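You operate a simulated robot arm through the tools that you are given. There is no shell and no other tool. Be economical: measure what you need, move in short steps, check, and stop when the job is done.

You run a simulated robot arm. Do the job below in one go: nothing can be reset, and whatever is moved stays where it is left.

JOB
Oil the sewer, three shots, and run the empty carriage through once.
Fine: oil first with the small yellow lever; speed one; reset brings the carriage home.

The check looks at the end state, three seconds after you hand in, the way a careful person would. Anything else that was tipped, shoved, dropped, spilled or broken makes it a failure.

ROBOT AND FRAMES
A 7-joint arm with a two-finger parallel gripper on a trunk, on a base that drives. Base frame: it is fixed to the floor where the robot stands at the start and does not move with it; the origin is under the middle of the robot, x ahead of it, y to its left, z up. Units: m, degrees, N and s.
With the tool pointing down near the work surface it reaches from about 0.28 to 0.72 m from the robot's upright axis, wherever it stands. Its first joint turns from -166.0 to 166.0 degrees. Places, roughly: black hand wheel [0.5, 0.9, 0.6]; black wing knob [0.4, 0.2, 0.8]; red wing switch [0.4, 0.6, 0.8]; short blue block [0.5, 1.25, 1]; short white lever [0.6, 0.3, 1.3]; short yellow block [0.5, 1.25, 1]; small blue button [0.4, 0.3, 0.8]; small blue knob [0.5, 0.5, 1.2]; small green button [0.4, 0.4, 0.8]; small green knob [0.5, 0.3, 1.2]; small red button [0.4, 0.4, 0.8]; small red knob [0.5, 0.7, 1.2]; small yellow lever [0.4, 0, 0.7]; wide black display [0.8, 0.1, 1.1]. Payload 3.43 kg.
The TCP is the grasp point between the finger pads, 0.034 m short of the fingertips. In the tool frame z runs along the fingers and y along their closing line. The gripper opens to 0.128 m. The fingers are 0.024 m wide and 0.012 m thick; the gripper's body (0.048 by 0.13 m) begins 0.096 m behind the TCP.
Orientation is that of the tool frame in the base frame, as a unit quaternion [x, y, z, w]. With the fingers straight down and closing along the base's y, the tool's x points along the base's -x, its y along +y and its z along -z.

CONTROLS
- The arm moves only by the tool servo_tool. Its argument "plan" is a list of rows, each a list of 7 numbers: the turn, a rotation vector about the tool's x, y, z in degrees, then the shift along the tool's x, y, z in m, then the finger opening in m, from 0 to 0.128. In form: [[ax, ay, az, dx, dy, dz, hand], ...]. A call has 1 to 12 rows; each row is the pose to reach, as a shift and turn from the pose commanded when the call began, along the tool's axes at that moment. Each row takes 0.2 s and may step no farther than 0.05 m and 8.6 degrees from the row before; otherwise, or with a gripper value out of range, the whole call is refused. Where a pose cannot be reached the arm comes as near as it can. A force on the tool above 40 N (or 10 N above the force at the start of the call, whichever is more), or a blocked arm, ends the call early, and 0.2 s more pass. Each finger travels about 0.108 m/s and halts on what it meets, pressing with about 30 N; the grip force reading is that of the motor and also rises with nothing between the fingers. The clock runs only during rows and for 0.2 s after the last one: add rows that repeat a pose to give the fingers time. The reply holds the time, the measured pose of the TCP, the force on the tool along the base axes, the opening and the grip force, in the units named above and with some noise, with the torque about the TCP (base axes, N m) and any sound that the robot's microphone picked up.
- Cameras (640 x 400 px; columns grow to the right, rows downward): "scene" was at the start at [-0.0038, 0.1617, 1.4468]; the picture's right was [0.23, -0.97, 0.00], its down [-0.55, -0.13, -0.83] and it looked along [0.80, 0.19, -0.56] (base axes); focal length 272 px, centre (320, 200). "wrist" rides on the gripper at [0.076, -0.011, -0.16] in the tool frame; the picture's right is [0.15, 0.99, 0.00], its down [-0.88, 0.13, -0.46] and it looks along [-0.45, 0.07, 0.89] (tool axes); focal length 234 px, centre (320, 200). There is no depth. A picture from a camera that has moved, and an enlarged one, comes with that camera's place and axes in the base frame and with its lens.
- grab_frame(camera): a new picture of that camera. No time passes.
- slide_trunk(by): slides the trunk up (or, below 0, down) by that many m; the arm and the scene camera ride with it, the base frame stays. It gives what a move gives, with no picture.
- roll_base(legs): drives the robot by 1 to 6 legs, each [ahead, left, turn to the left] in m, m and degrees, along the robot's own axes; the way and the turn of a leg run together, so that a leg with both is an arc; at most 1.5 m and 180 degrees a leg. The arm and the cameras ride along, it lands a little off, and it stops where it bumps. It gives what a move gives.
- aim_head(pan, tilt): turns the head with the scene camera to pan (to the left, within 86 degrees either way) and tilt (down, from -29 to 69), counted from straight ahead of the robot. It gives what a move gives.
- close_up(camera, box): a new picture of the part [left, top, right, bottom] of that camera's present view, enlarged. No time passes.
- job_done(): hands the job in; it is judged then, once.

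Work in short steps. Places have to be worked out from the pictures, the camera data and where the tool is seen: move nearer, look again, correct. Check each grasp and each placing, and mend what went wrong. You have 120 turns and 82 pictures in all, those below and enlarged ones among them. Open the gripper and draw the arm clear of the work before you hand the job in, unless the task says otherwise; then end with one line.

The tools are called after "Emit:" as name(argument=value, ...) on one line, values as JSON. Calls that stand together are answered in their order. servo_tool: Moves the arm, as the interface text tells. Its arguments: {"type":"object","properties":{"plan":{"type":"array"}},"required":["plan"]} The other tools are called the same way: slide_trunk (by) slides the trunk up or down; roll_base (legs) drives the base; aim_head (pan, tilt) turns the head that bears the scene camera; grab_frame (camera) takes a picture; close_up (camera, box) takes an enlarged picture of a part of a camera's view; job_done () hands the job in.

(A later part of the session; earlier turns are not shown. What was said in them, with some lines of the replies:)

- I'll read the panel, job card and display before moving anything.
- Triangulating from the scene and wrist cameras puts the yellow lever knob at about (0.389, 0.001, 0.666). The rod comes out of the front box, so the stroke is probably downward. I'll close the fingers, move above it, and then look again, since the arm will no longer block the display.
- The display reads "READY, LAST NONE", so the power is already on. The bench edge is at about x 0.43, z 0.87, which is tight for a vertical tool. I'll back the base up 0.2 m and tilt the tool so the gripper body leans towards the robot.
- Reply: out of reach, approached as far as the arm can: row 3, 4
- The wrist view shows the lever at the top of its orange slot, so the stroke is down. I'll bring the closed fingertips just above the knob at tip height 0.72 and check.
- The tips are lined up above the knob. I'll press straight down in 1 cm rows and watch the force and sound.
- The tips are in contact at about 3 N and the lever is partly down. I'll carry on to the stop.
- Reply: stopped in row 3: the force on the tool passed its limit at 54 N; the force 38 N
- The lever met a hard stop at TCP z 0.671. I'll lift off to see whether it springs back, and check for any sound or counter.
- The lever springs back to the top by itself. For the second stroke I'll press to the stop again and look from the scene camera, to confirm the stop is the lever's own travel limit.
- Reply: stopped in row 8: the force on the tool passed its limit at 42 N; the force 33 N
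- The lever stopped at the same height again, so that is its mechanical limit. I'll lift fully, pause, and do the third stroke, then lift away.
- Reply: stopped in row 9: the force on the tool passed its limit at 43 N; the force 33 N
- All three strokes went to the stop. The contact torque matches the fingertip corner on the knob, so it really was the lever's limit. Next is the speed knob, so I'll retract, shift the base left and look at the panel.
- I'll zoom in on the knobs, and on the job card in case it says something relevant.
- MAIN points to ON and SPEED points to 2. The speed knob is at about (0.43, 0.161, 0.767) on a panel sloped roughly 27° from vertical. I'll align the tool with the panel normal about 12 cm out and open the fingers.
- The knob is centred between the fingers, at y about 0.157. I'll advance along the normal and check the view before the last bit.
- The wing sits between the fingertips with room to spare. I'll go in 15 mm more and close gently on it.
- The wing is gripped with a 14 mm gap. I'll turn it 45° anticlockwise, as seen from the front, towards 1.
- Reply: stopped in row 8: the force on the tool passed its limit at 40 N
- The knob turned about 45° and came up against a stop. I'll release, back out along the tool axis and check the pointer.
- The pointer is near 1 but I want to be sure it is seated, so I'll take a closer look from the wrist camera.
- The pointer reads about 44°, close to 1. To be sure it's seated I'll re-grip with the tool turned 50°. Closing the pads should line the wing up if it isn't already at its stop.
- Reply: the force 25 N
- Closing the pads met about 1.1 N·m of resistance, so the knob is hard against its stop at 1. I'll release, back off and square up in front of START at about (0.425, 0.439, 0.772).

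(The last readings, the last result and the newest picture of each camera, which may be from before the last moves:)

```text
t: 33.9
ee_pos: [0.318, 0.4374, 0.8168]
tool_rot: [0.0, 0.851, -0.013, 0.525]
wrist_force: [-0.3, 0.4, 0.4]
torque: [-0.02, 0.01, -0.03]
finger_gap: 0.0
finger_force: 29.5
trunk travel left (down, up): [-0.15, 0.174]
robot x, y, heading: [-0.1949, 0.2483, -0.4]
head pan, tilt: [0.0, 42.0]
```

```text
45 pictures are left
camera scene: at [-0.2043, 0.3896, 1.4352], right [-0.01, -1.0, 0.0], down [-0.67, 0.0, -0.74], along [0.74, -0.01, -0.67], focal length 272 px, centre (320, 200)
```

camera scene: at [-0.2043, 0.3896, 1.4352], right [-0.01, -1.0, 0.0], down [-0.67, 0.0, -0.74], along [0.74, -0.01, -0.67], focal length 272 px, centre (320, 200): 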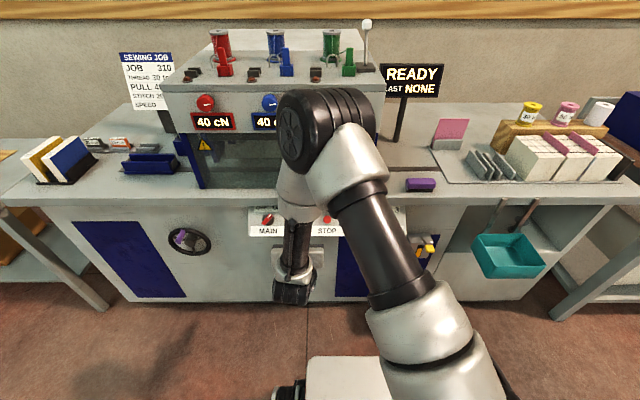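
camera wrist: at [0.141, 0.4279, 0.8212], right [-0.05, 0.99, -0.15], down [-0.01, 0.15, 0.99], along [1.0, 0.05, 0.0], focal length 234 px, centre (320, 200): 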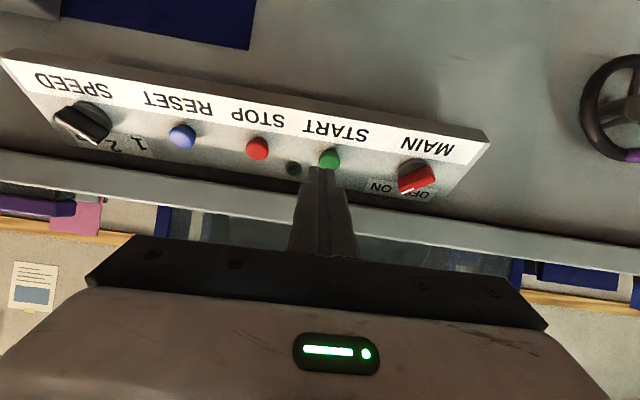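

START is lined up, about 8 mm to the left of the tips. Before running, I'll check the carriage and its track for anything in the way.

Emit:
close_up(camera="scene", box=[60, 110, 220, 210])

Emit:
close_up(camera="scene", box=[350, 90, 530, 205])

```text
4.00 times, centred on (140, 160) of scene
camera zoom: at [-0.2043, 0.3896, 1.4352], right [-0.01, -1.0, 0.0], down [-0.67, 0.0, -0.74], along [0.74, -0.01, -0.67], focal length 1088 px, centre (1040, 360)
```

zoom: 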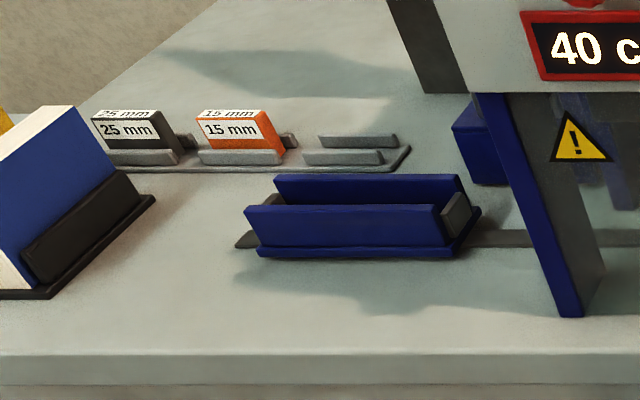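

```text
3.48 times, centred on (440, 148) of scene
camera zoom: at [-0.2043, 0.3896, 1.4352], right [-0.01, -1.0, 0.0], down [-0.67, 0.0, -0.74], along [0.74, -0.01, -0.67], focal length 946 px, centre (-97, 383)
```

zoom: 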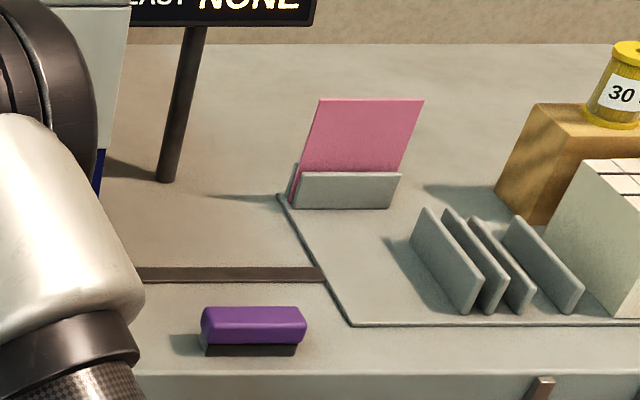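

The blue carriage is at the left end of the track and empty. The track is clear, with the purple brush about 6 cm in front of it. Now I'll press START.

Emit:
servo_tool(plan=[[0, 0, 0, -0.004, 0.009, 0.03, 0], [0, 0, 0, -0.004, 0.009, 0.055, 0], [0, 0, 0, -0.004, 0.009, 0.06, 0], [0, 0, 0, -0.004, 0.009, 0.064, 0], [0, 0, 0, -0.004, 0.009, 0.067, 0], [0, 0, 0, -0.004, 0.009, 0.07, 0]])

Emit:
close_up(camera="wrist", box=[240, 110, 400, 210])

```text
t: 35.3
ee_pos: [0.3839, 0.4438, 0.7897]
tool_rot: [0.0, 0.851, -0.013, 0.525]
wrist_force: [0.0, 0.5, -0.6]
torque: [0.02, -0.01, 0.01]
finger_gap: 0.0001
finger_force: 30.3
trunk travel left (down, up): [-0.15, 0.174]
robot x, y, heading: [-0.1981, 0.2483, -0.3]
head pan, tilt: [0.0, 42.0]
```

```text
4.00 times, centred on (320, 160) of wrist
camera zoom: at [0.207, 0.4342, 0.7933], right [-0.05, 0.99, -0.15], down [-0.01, 0.15, 0.99], along [1.0, 0.05, 0.0], focal length 937 px, centre (320, 360)
```

zoom: 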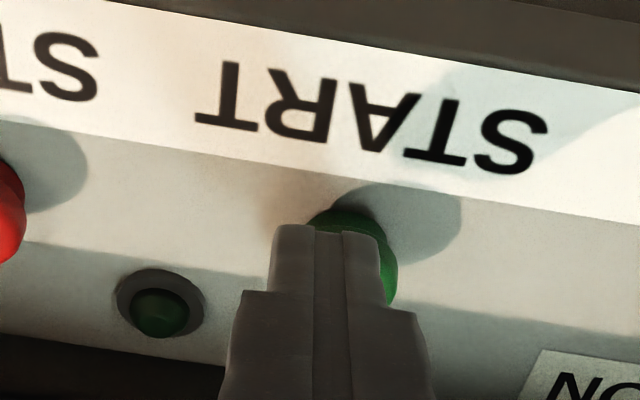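

The tips are just in front of the button, about 4 mm off to one side. I'll correct that and keep pressing in small steps.

Emit:
servo_tool(plan=[[0, 0, 0, 0, 0.004, 0.002, 0], [0, 0, 0, 0, 0.004, 0.005, 0], [0, 0, 0, 0, 0.004, 0.008, 0], [0, 0, 0, 0, 0.004, 0.011, 0], [0, 0, 0, 0, 0.004, 0.014, 0]])

Emit:
close_up(camera="wrist", box=[240, 110, 400, 210])

Emit:
grab_frame(camera="scene")

```text
t: 36.5
ee_pos: [0.3958, 0.448, 0.7822]
tool_rot: [0.0, 0.851, -0.014, 0.525]
wrist_force: [-7.9, -0.2, -0.6]
torque: [-0.01, 0.14, 0.0]
finger_gap: 0.0
finger_force: 30.0
trunk travel left (down, up): [-0.15, 0.174]
robot x, y, heading: [-0.1995, 0.2452, -0.3]
head pan, tilt: [0.0, 42.0]
heard: click
```

```text
4.00 times, centred on (320, 160) of wrist
camera zoom: at [0.2193, 0.438, 0.7868], right [-0.05, 0.99, -0.15], down [-0.01, 0.15, 0.99], along [1.0, 0.05, 0.0], focal length 937 px, centre (320, 360)
```

zoom: 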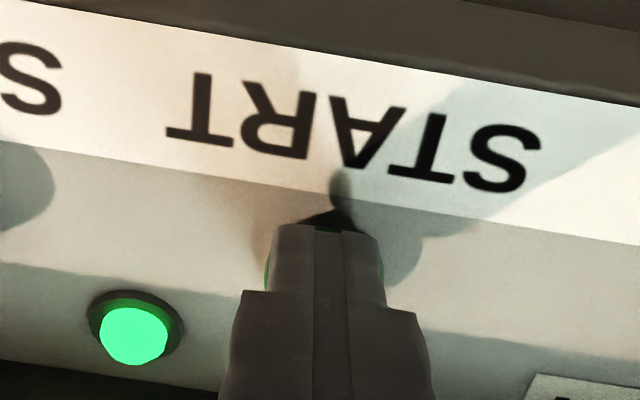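

```text
40 pictures are left
camera scene: at [-0.2049, 0.3894, 1.4353], right [-0.01, -1.0, 0.0], down [-0.67, 0.0, -0.74], along [0.74, -0.01, -0.67], focal length 272 px, centre (320, 200)
```

scene: 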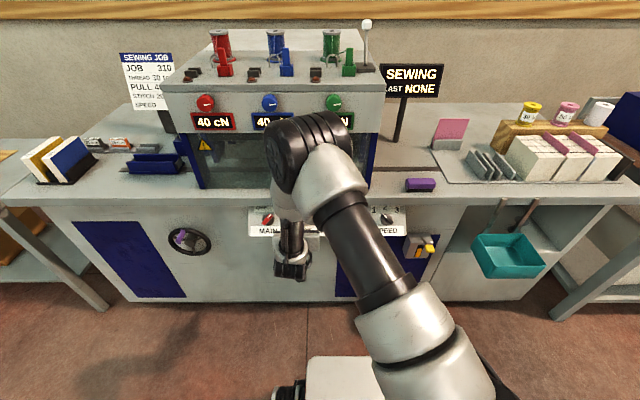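

It clicked, the lamp is green and the display says SEWING. I'll back straight off the button, move in front of RESET while the carriage runs, and watch.

Emit:
servo_tool(plan=[[0, 0, 0, 0, 0, -0.03, 0], [0, 0, 0, 0, 0, -0.07, 0], [0, 0, 0, 0, -0.04, -0.08, 0], [0, 0, 0, 0, -0.08, -0.08, 0], [0, 0, 0, 0, -0.12, -0.08, 0], [0, 0, 0, 0, -0.16, -0.08, 0], [0, 0, 0, 0, -0.179, -0.08, 0], [0, 0, 0, 0, -0.179, -0.08, 0], [0, 0, 0, 0, -0.179, -0.08, 0]])

Emit:
grab_frame(camera="scene")

Emit:
grab_frame(camera="wrist")

```text
t: 38.5
ee_pos: [0.3234, 0.2698, 0.8209]
tool_rot: [-0.001, 0.851, -0.012, 0.526]
wrist_force: [0.3, 0.6, 0.5]
torque: [0.03, 0.02, 0.03]
finger_gap: 0.0
finger_force: 30.1
trunk travel left (down, up): [-0.15, 0.174]
robot x, y, heading: [-0.1962, 0.247, -0.4]
head pan, tilt: [0.0, 42.0]
```

```text
39 pictures are left
camera scene: at [-0.2043, 0.3895, 1.4353], right [-0.01, -1.0, 0.0], down [-0.67, 0.0, -0.74], along [0.74, -0.01, -0.67], focal length 272 px, centre (320, 200)
```

scene: 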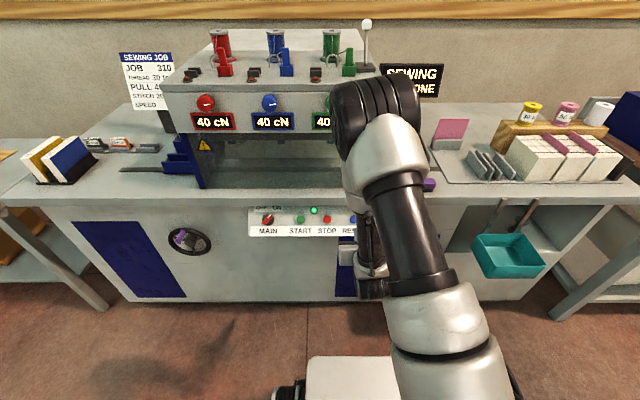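

```text
38 pictures are left
camera wrist: at [0.1465, 0.2608, 0.8251], right [-0.05, 0.99, -0.15], down [-0.01, 0.15, 0.99], along [1.0, 0.05, 0.0], focal length 234 px, centre (320, 200)
```

wrist: 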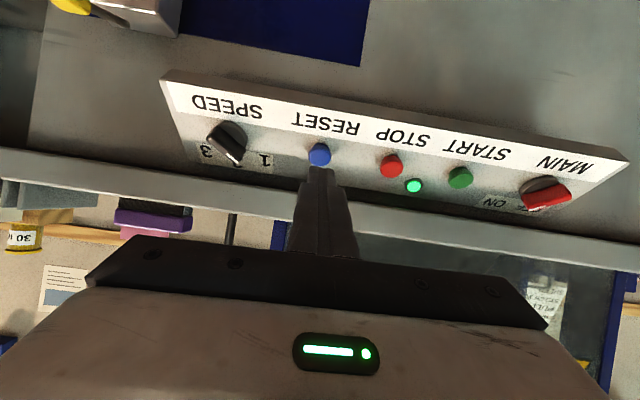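

The carriage is moving into the machine. I'll wait by holding this pose, retracted slightly.

Emit:
servo_tool(plan=[[0, 0, 0, 0, 0, 0, 0], [0, 0, 0, 0, 0, 0, 0], [0, 0, 0, 0, 0, 0, 0], [0, 0, 0, 0, 0, 0, 0], [0, 0, 0, 0, 0, 0, 0], [0, 0, 0, 0, 0, 0, 0], [0, 0, 0, 0, 0, 0, 0], [0, 0, 0, 0, 0, 0, 0], [0, 0, 0, 0, 0, 0, 0], [0, 0, 0, 0, 0, 0, 0], [0, 0, 0, 0, 0, 0, 0], [0, 0, 0, 0, 0, 0, 0]])

Emit:
servo_tool(plan=[[0, 0, 0, 0, 0, 0, 0], [0, 0, 0, 0, 0, 0, 0], [0, 0, 0, 0, 0, 0, 0], [0, 0, 0, 0, 0, 0, 0], [0, 0, 0, 0, 0, 0, 0], [0, 0, 0, 0, 0, 0, 0], [0, 0, 0, 0, 0, 0, 0], [0, 0, 0, 0, 0, 0, 0], [0, 0, 0, 0, 0, 0, 0], [0, 0, 0, 0, 0, 0, 0], [0, 0, 0, 0, 0, 0, 0], [0, 0, 0, 0, 0, 0, 0]])

Emit:
grab_frame(camera="scene")

```text
t: 41.1
ee_pos: [0.3226, 0.2699, 0.8208]
tool_rot: [0.0, 0.851, -0.013, 0.526]
wrist_force: [-1.5, 0.5, 0.0]
torque: [-0.03, -0.03, -0.04]
finger_gap: 0.0
finger_force: 30.2
trunk travel left (down, up): [-0.15, 0.174]
robot x, y, heading: [-0.1978, 0.2482, -0.5]
head pan, tilt: [0.0, 42.0]
```

```text
t: 43.7
ee_pos: [0.3223, 0.2715, 0.8209]
tool_rot: [0.0, 0.851, -0.013, 0.526]
wrist_force: [-1.3, -0.9, 0.9]
torque: [-0.01, -0.05, 0.01]
finger_gap: 0.0
finger_force: 29.8
trunk travel left (down, up): [-0.15, 0.174]
robot x, y, heading: [-0.2003, 0.2484, -0.5]
head pan, tilt: [0.0, 42.0]
```

```text
37 pictures are left
camera scene: at [-0.2043, 0.3895, 1.4353], right [-0.01, -1.0, 0.0], down [-0.67, 0.0, -0.74], along [0.74, -0.01, -0.67], focal length 272 px, centre (320, 200)
```

scene: 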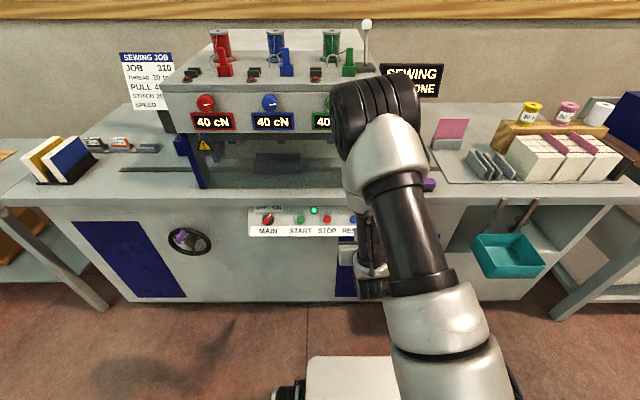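

The carriage is about halfway through. I'll keep waiting.

Emit:
servo_tool(plan=[[0, 0, 0, 0, 0, 0, 0], [0, 0, 0, 0, 0, 0, 0], [0, 0, 0, 0, 0, 0, 0], [0, 0, 0, 0, 0, 0, 0], [0, 0, 0, 0, 0, 0, 0], [0, 0, 0, 0, 0, 0, 0], [0, 0, 0, 0, 0, 0, 0], [0, 0, 0, 0, 0, 0, 0], [0, 0, 0, 0, 0, 0, 0], [0, 0, 0, 0, 0, 0, 0], [0, 0, 0, 0, 0, 0, 0], [0, 0, 0, 0, 0, 0, 0]])

Emit:
servo_tool(plan=[[0, 0, 0, 0, 0, 0, 0], [0, 0, 0, 0, 0, 0, 0], [0, 0, 0, 0, 0, 0, 0], [0, 0, 0, 0, 0, 0, 0], [0, 0, 0, 0, 0, 0, 0], [0, 0, 0, 0, 0, 0, 0], [0, 0, 0, 0, 0, 0, 0], [0, 0, 0, 0, 0, 0, 0], [0, 0, 0, 0, 0, 0, 0], [0, 0, 0, 0, 0, 0, 0], [0, 0, 0, 0, 0, 0, 0], [0, 0, 0, 0, 0, 0, 0]])

Emit:
servo_tool(plan=[[0, 0, 0, 0, 0, 0, 0], [0, 0, 0, 0, 0, 0, 0], [0, 0, 0, 0, 0, 0, 0], [0, 0, 0, 0, 0, 0, 0], [0, 0, 0, 0, 0, 0, 0], [0, 0, 0, 0, 0, 0, 0], [0, 0, 0, 0, 0, 0, 0], [0, 0, 0, 0, 0, 0, 0], [0, 0, 0, 0, 0, 0, 0], [0, 0, 0, 0, 0, 0, 0], [0, 0, 0, 0, 0, 0, 0], [0, 0, 0, 0, 0, 0, 0]])

Emit:
grab_frame(camera="scene")

```text
t: 46.3
ee_pos: [0.3221, 0.2703, 0.8216]
tool_rot: [0.0, 0.85, -0.014, 0.526]
wrist_force: [0.4, -0.3, 0.2]
torque: [0.01, 0.02, -0.06]
finger_gap: 0.0001
finger_force: 29.1
trunk travel left (down, up): [-0.15, 0.174]
robot x, y, heading: [-0.1957, 0.2445, -0.7]
head pan, tilt: [0.0, 42.0]
```

```text
t: 48.9
ee_pos: [0.3229, 0.2708, 0.8202]
tool_rot: [0.001, 0.851, -0.014, 0.526]
wrist_force: [0.0, 0.4, -0.4]
torque: [0.01, -0.01, -0.01]
finger_gap: 0.0002
finger_force: 30.8
trunk travel left (down, up): [-0.15, 0.174]
robot x, y, heading: [-0.2004, 0.2481, -0.3]
head pan, tilt: [0.0, 42.0]
```

```text
t: 51.5
ee_pos: [0.3226, 0.2708, 0.8209]
tool_rot: [0.0, 0.851, -0.014, 0.526]
wrist_force: [0.5, 0.4, -0.9]
torque: [0.0, 0.0, 0.0]
finger_gap: 0.0003
finger_force: 30.0
trunk travel left (down, up): [-0.15, 0.174]
robot x, y, heading: [-0.198, 0.2505, -0.4]
head pan, tilt: [0.0, 42.0]
```

```text
36 pictures are left
camera scene: at [-0.2043, 0.3895, 1.4353], right [-0.01, -1.0, 0.0], down [-0.67, 0.0, -0.74], along [0.74, -0.01, -0.67], focal length 272 px, centre (320, 200)
```

scene: 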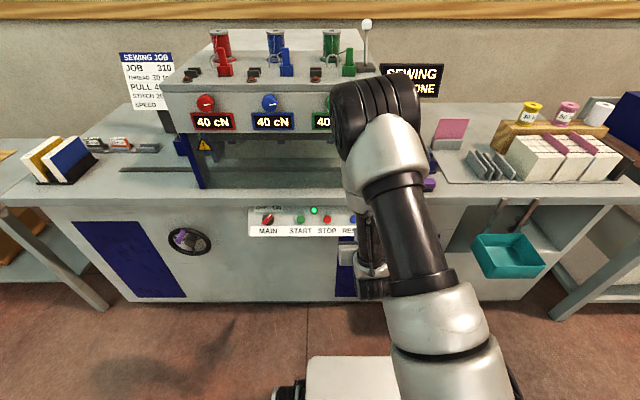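

It still says SEWING, and the carriage is now hidden behind the arm. A few more seconds.

Emit:
servo_tool(plan=[[0, 0, 0, 0, 0, 0, 0], [0, 0, 0, 0, 0, 0, 0], [0, 0, 0, 0, 0, 0, 0], [0, 0, 0, 0, 0, 0, 0], [0, 0, 0, 0, 0, 0, 0], [0, 0, 0, 0, 0, 0, 0], [0, 0, 0, 0, 0, 0, 0], [0, 0, 0, 0, 0, 0, 0], [0, 0, 0, 0, 0, 0, 0], [0, 0, 0, 0, 0, 0, 0], [0, 0, 0, 0, 0, 0, 0], [0, 0, 0, 0, 0, 0, 0]])

Emit:
servo_tool(plan=[[0, 0, 0, 0, 0, 0, 0], [0, 0, 0, 0, 0, 0, 0], [0, 0, 0, 0, 0, 0, 0], [0, 0, 0, 0, 0, 0, 0], [0, 0, 0, 0, 0, 0, 0], [0, 0, 0, 0, 0, 0, 0], [0, 0, 0, 0, 0, 0, 0], [0, 0, 0, 0, 0, 0, 0], [0, 0, 0, 0, 0, 0, 0], [0, 0, 0, 0, 0, 0, 0], [0, 0, 0, 0, 0, 0, 0], [0, 0, 0, 0, 0, 0, 0]])

Emit:
grab_frame(camera="scene")

```text
t: 54.1
ee_pos: [0.3229, 0.2705, 0.8215]
tool_rot: [0.001, 0.851, -0.014, 0.526]
wrist_force: [0.3, 0.0, 0.0]
torque: [0.0, 0.02, 0.0]
finger_gap: 0.0
finger_force: 30.7
trunk travel left (down, up): [-0.15, 0.174]
robot x, y, heading: [-0.201, 0.2451, -0.8]
head pan, tilt: [0.0, 42.0]
```

```text
t: 56.7
ee_pos: [0.3241, 0.2706, 0.8221]
tool_rot: [0.0, 0.851, -0.013, 0.525]
wrist_force: [-1.0, 0.0, 0.3]
torque: [-0.03, -0.04, 0.03]
finger_gap: 0.0001
finger_force: 30.1
trunk travel left (down, up): [-0.15, 0.174]
robot x, y, heading: [-0.1977, 0.246, -0.4]
head pan, tilt: [0.0, 42.0]
```

```text
35 pictures are left
camera scene: at [-0.2043, 0.3895, 1.4353], right [-0.01, -1.0, 0.0], down [-0.67, 0.0, -0.74], along [0.74, -0.01, -0.67], focal length 272 px, centre (320, 200)
```

scene: 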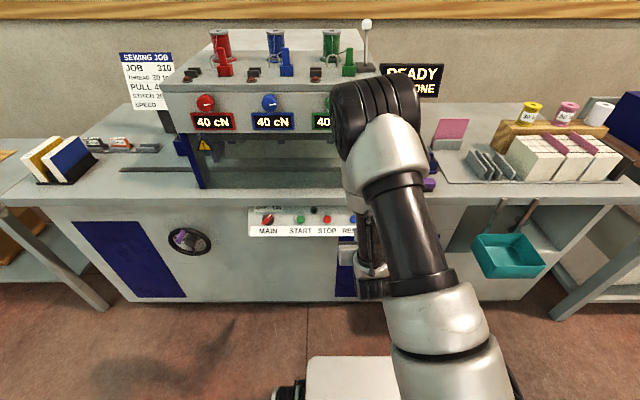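

It's READY and the lamp is off, so the run is done and the carriage is at the right-hand end. I'll press RESET to bring it home.

Emit:
servo_tool(plan=[[0, 0, 0, 0.001, -0.002, 0.03, 0], [0, 0, 0, 0.001, -0.002, 0.055, 0], [0, 0, 0, 0.001, -0.002, 0.066, 0], [0, 0, 0, 0.001, -0.002, 0.07, 0], [0, 0, 0, 0.001, -0.002, 0.073, 0], [0, 0, 0, 0.001, -0.002, 0.076, 0], [0, 0, 0, 0.001, -0.002, 0.079, 0], [0, 0, 0, 0.001, -0.002, 0.081, 0]])

Emit:
close_up(camera="wrist", box=[240, 110, 400, 210])

Emit:
grab_frame(camera="scene")

```text
t: 58.5
ee_pos: [0.3936, 0.2667, 0.7842]
tool_rot: [0.001, 0.851, -0.014, 0.525]
wrist_force: [-3.7, 0.0, -0.5]
torque: [0.01, 0.07, 0.0]
finger_gap: 0.0
finger_force: 29.5
trunk travel left (down, up): [-0.15, 0.174]
robot x, y, heading: [-0.1973, 0.2466, -0.3]
head pan, tilt: [0.0, 42.0]
heard: click
```

```text
4.00 times, centred on (320, 160) of wrist
camera zoom: at [0.2176, 0.2574, 0.7888], right [-0.05, 0.99, -0.15], down [-0.01, 0.15, 0.99], along [1.0, 0.05, 0.0], focal length 937 px, centre (320, 360)
```

zoom: 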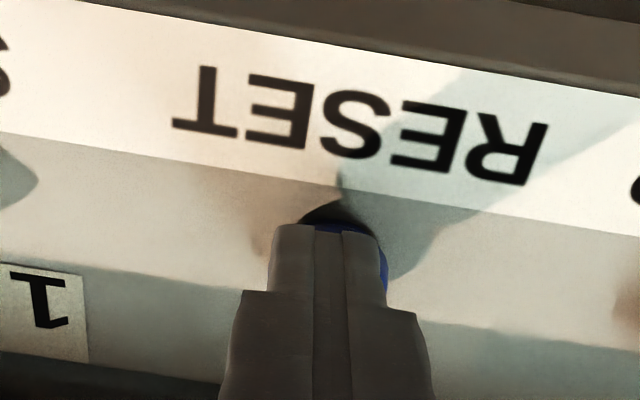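

```text
33 pictures are left
camera scene: at [-0.2046, 0.3895, 1.4353], right [-0.01, -1.0, 0.0], down [-0.67, 0.0, -0.74], along [0.74, -0.01, -0.67], focal length 272 px, centre (320, 200)
```

scene: 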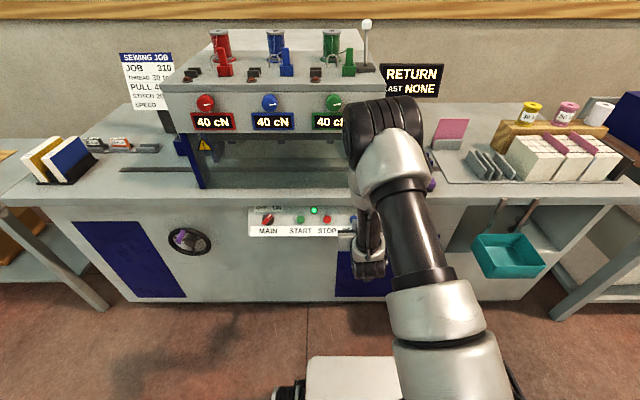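

The display says RETURN. I'll back off, open the gripper well clear of the panel, and wait for the carriage to get home.

Emit:
servo_tool(plan=[[0, 0, 0, 0, 0, -0.03, 0], [0, 0, 0, 0, 0, -0.07, 0], [0, 0, 0, 0, 0, -0.11, 0.02], [0, 0, 0, 0, 0, -0.13, 0.04], [0, 0, 0, 0, 0, -0.13, 0.06], [0, 0, 0, 0, 0, -0.13, 0.06], [0, 0, 0, 0, 0, -0.13, 0.06], [0, 0, 0, 0, 0, -0.13, 0.06], [0, 0, 0, 0, 0, -0.13, 0.06], [0, 0, 0, 0, 0, -0.13, 0.06], [0, 0, 0, 0, 0, -0.13, 0.06], [0, 0, 0, 0, 0, -0.13, 0.06]])

Emit:
servo_tool(plan=[[0, 0, 0, 0, 0, 0, 0.06], [0, 0, 0, 0, 0, 0, 0.06], [0, 0, 0, 0, 0, 0, 0.06], [0, 0, 0, 0, 0, 0, 0.06], [0, 0, 0, 0, 0, 0, 0.06], [0, 0, 0, 0, 0, 0, 0.06], [0, 0, 0, 0, 0, 0, 0.06], [0, 0, 0, 0, 0, 0, 0.06], [0, 0, 0, 0, 0, 0, 0.06], [0, 0, 0, 0, 0, 0, 0.06], [0, 0, 0, 0, 0, 0, 0.06], [0, 0, 0, 0, 0, 0, 0.06]])

Emit:
roll_base(legs=[[-0.15, 0, 0]])

Emit:
grab_frame(camera="scene")

```text
t: 61.1
ee_pos: [0.2823, 0.2682, 0.8417]
tool_rot: [0.0, 0.851, -0.013, 0.525]
wrist_force: [0.3, 0.5, 0.0]
torque: [0.01, 0.02, 0.02]
finger_gap: 0.0601
finger_force: 0.1
out of reach, approached as far as the arm can: row 4, 5, 6, 7, 8, 9, 10, 11, 12
trunk travel left (down, up): [-0.15, 0.174]
robot x, y, heading: [-0.1997, 0.2451, -0.4]
head pan, tilt: [0.0, 42.0]
```

```text
t: 63.7
ee_pos: [0.2824, 0.2687, 0.8401]
tool_rot: [0.0, 0.851, -0.013, 0.525]
wrist_force: [0.4, -0.6, 1.1]
torque: [-0.04, -0.02, -0.02]
finger_gap: 0.0601
finger_force: 0.0
trunk travel left (down, up): [-0.15, 0.174]
robot x, y, heading: [-0.1989, 0.2481, -0.3]
head pan, tilt: [0.0, 42.0]
```

```text
t: 65.1
ee_pos: [0.1343, 0.2705, 0.8407]
tool_rot: [0.001, 0.851, -0.014, 0.525]
wrist_force: [-0.2, 0.4, 0.0]
torque: [0.06, 0.0, -0.01]
finger_gap: 0.0598
finger_force: 0.1
trunk travel left (down, up): [-0.15, 0.174]
robot x, y, heading: [-0.3474, 0.25, -0.5]
head pan, tilt: [0.0, 42.0]
```

```text
32 pictures are left
camera scene: at [-0.3523, 0.3906, 1.4353], right [-0.01, -1.0, 0.0], down [-0.67, 0.01, -0.74], along [0.74, -0.01, -0.67], focal length 272 px, centre (320, 200)
```

scene: 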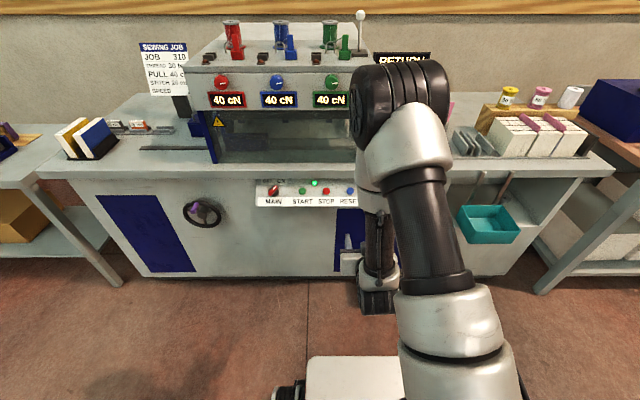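

The carriage is still returning. I'll wait longer.

Emit:
servo_tool(plan=[[0, 0, 0, 0, 0, 0, 0.06], [0, 0, 0, 0, 0, 0, 0.06], [0, 0, 0, 0, 0, 0, 0.06], [0, 0, 0, 0, 0, 0, 0.06], [0, 0, 0, 0, 0, 0, 0.06], [0, 0, 0, 0, 0, 0, 0.06], [0, 0, 0, 0, 0, 0, 0.06], [0, 0, 0, 0, 0, 0, 0.06], [0, 0, 0, 0, 0, 0, 0.06], [0, 0, 0, 0, 0, 0, 0.06], [0, 0, 0, 0, 0, 0, 0.06], [0, 0, 0, 0, 0, 0, 0.06]])

Emit:
servo_tool(plan=[[0, 0, 0, 0, 0, 0, 0.06], [0, 0, 0, 0, 0, 0, 0.06], [0, 0, 0, 0, 0, 0, 0.06], [0, 0, 0, 0, 0, 0, 0.06], [0, 0, 0, 0, 0, 0, 0.06], [0, 0, 0, 0, 0, 0, 0.06], [0, 0, 0, 0, 0, 0, 0.06], [0, 0, 0, 0, 0, 0, 0.06], [0, 0, 0, 0, 0, 0, 0.06], [0, 0, 0, 0, 0, 0, 0.06], [0, 0, 0, 0, 0, 0, 0.06], [0, 0, 0, 0, 0, 0, 0.06]])

Emit:
servo_tool(plan=[[0, 0, 0, 0, 0, 0, 0.06], [0, 0, 0, 0, 0, 0, 0.06], [0, 0, 0, 0, 0, 0, 0.06], [0, 0, 0, 0, 0, 0, 0.06], [0, 0, 0, 0, 0, 0, 0.06], [0, 0, 0, 0, 0, 0, 0.06], [0, 0, 0, 0, 0, 0, 0.06], [0, 0, 0, 0, 0, 0, 0.06], [0, 0, 0, 0, 0, 0, 0.06], [0, 0, 0, 0, 0, 0, 0.06], [0, 0, 0, 0, 0, 0, 0.06], [0, 0, 0, 0, 0, 0, 0.06]])

Emit:
grab_frame(camera="scene")

```text
t: 67.7
ee_pos: [0.1339, 0.2701, 0.841]
tool_rot: [0.001, 0.851, -0.014, 0.526]
wrist_force: [0.5, 0.5, 0.4]
torque: [0.02, 0.01, 0.02]
finger_gap: 0.0602
finger_force: 0.1
trunk travel left (down, up): [-0.15, 0.174]
robot x, y, heading: [-0.3484, 0.2506, -0.5]
head pan, tilt: [0.0, 42.0]
```

```text
t: 70.3
ee_pos: [0.1346, 0.2692, 0.8411]
tool_rot: [0.0, 0.85, -0.013, 0.526]
wrist_force: [0.1, 0.0, 0.9]
torque: [0.0, 0.01, -0.02]
finger_gap: 0.0599
finger_force: 0.1
trunk travel left (down, up): [-0.15, 0.174]
robot x, y, heading: [-0.3478, 0.2507, -0.5]
head pan, tilt: [0.0, 42.0]
```

```text
t: 72.9
ee_pos: [0.1331, 0.2702, 0.841]
tool_rot: [0.0, 0.851, -0.013, 0.525]
wrist_force: [0.2, 0.9, 0.8]
torque: [0.01, -0.01, -0.02]
finger_gap: 0.06
finger_force: 0.1
trunk travel left (down, up): [-0.15, 0.174]
robot x, y, heading: [-0.3466, 0.2508, -0.8]
head pan, tilt: [0.0, 42.0]
```

```text
31 pictures are left
camera scene: at [-0.3524, 0.3906, 1.4353], right [-0.01, -1.0, 0.0], down [-0.67, 0.01, -0.74], along [0.74, -0.01, -0.67], focal length 272 px, centre (320, 200)
```

scene: 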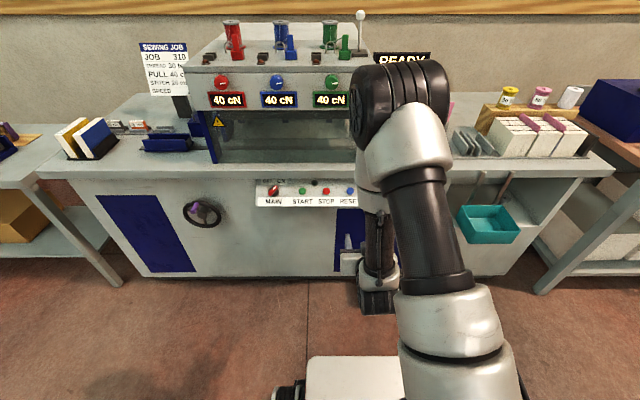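

It's READY with the carriage home. One last check of the panel and lever with the wrist camera.

Emit:
grab_frame(camera="wrist")

```text
30 pictures are left
camera wrist: at [-0.0425, 0.2608, 0.8452], right [-0.05, 0.99, -0.15], down [-0.01, 0.15, 0.99], along [1.0, 0.05, 0.0], focal length 234 px, centre (320, 200)
```

wrist: 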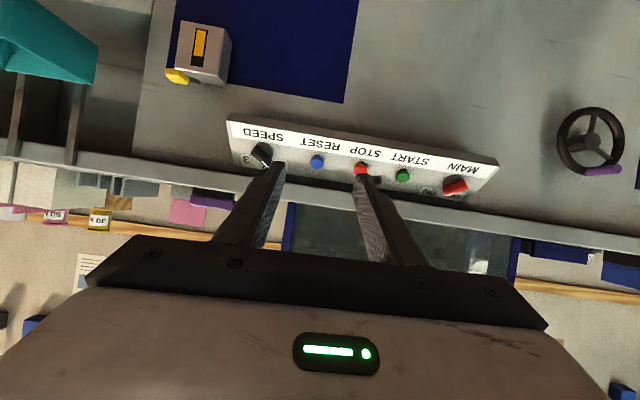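

Everything is in order: the lever is up, speed is on 1, the carriage is home and the arm is clear. I'm handing in.

Emit:
job_done()

```text
The job is handed in.
```

I oiled the sewer with three full lever strokes, set the speed to 1, and ran the empty carriage through once. RESET then brought it home, and the display reads READY.
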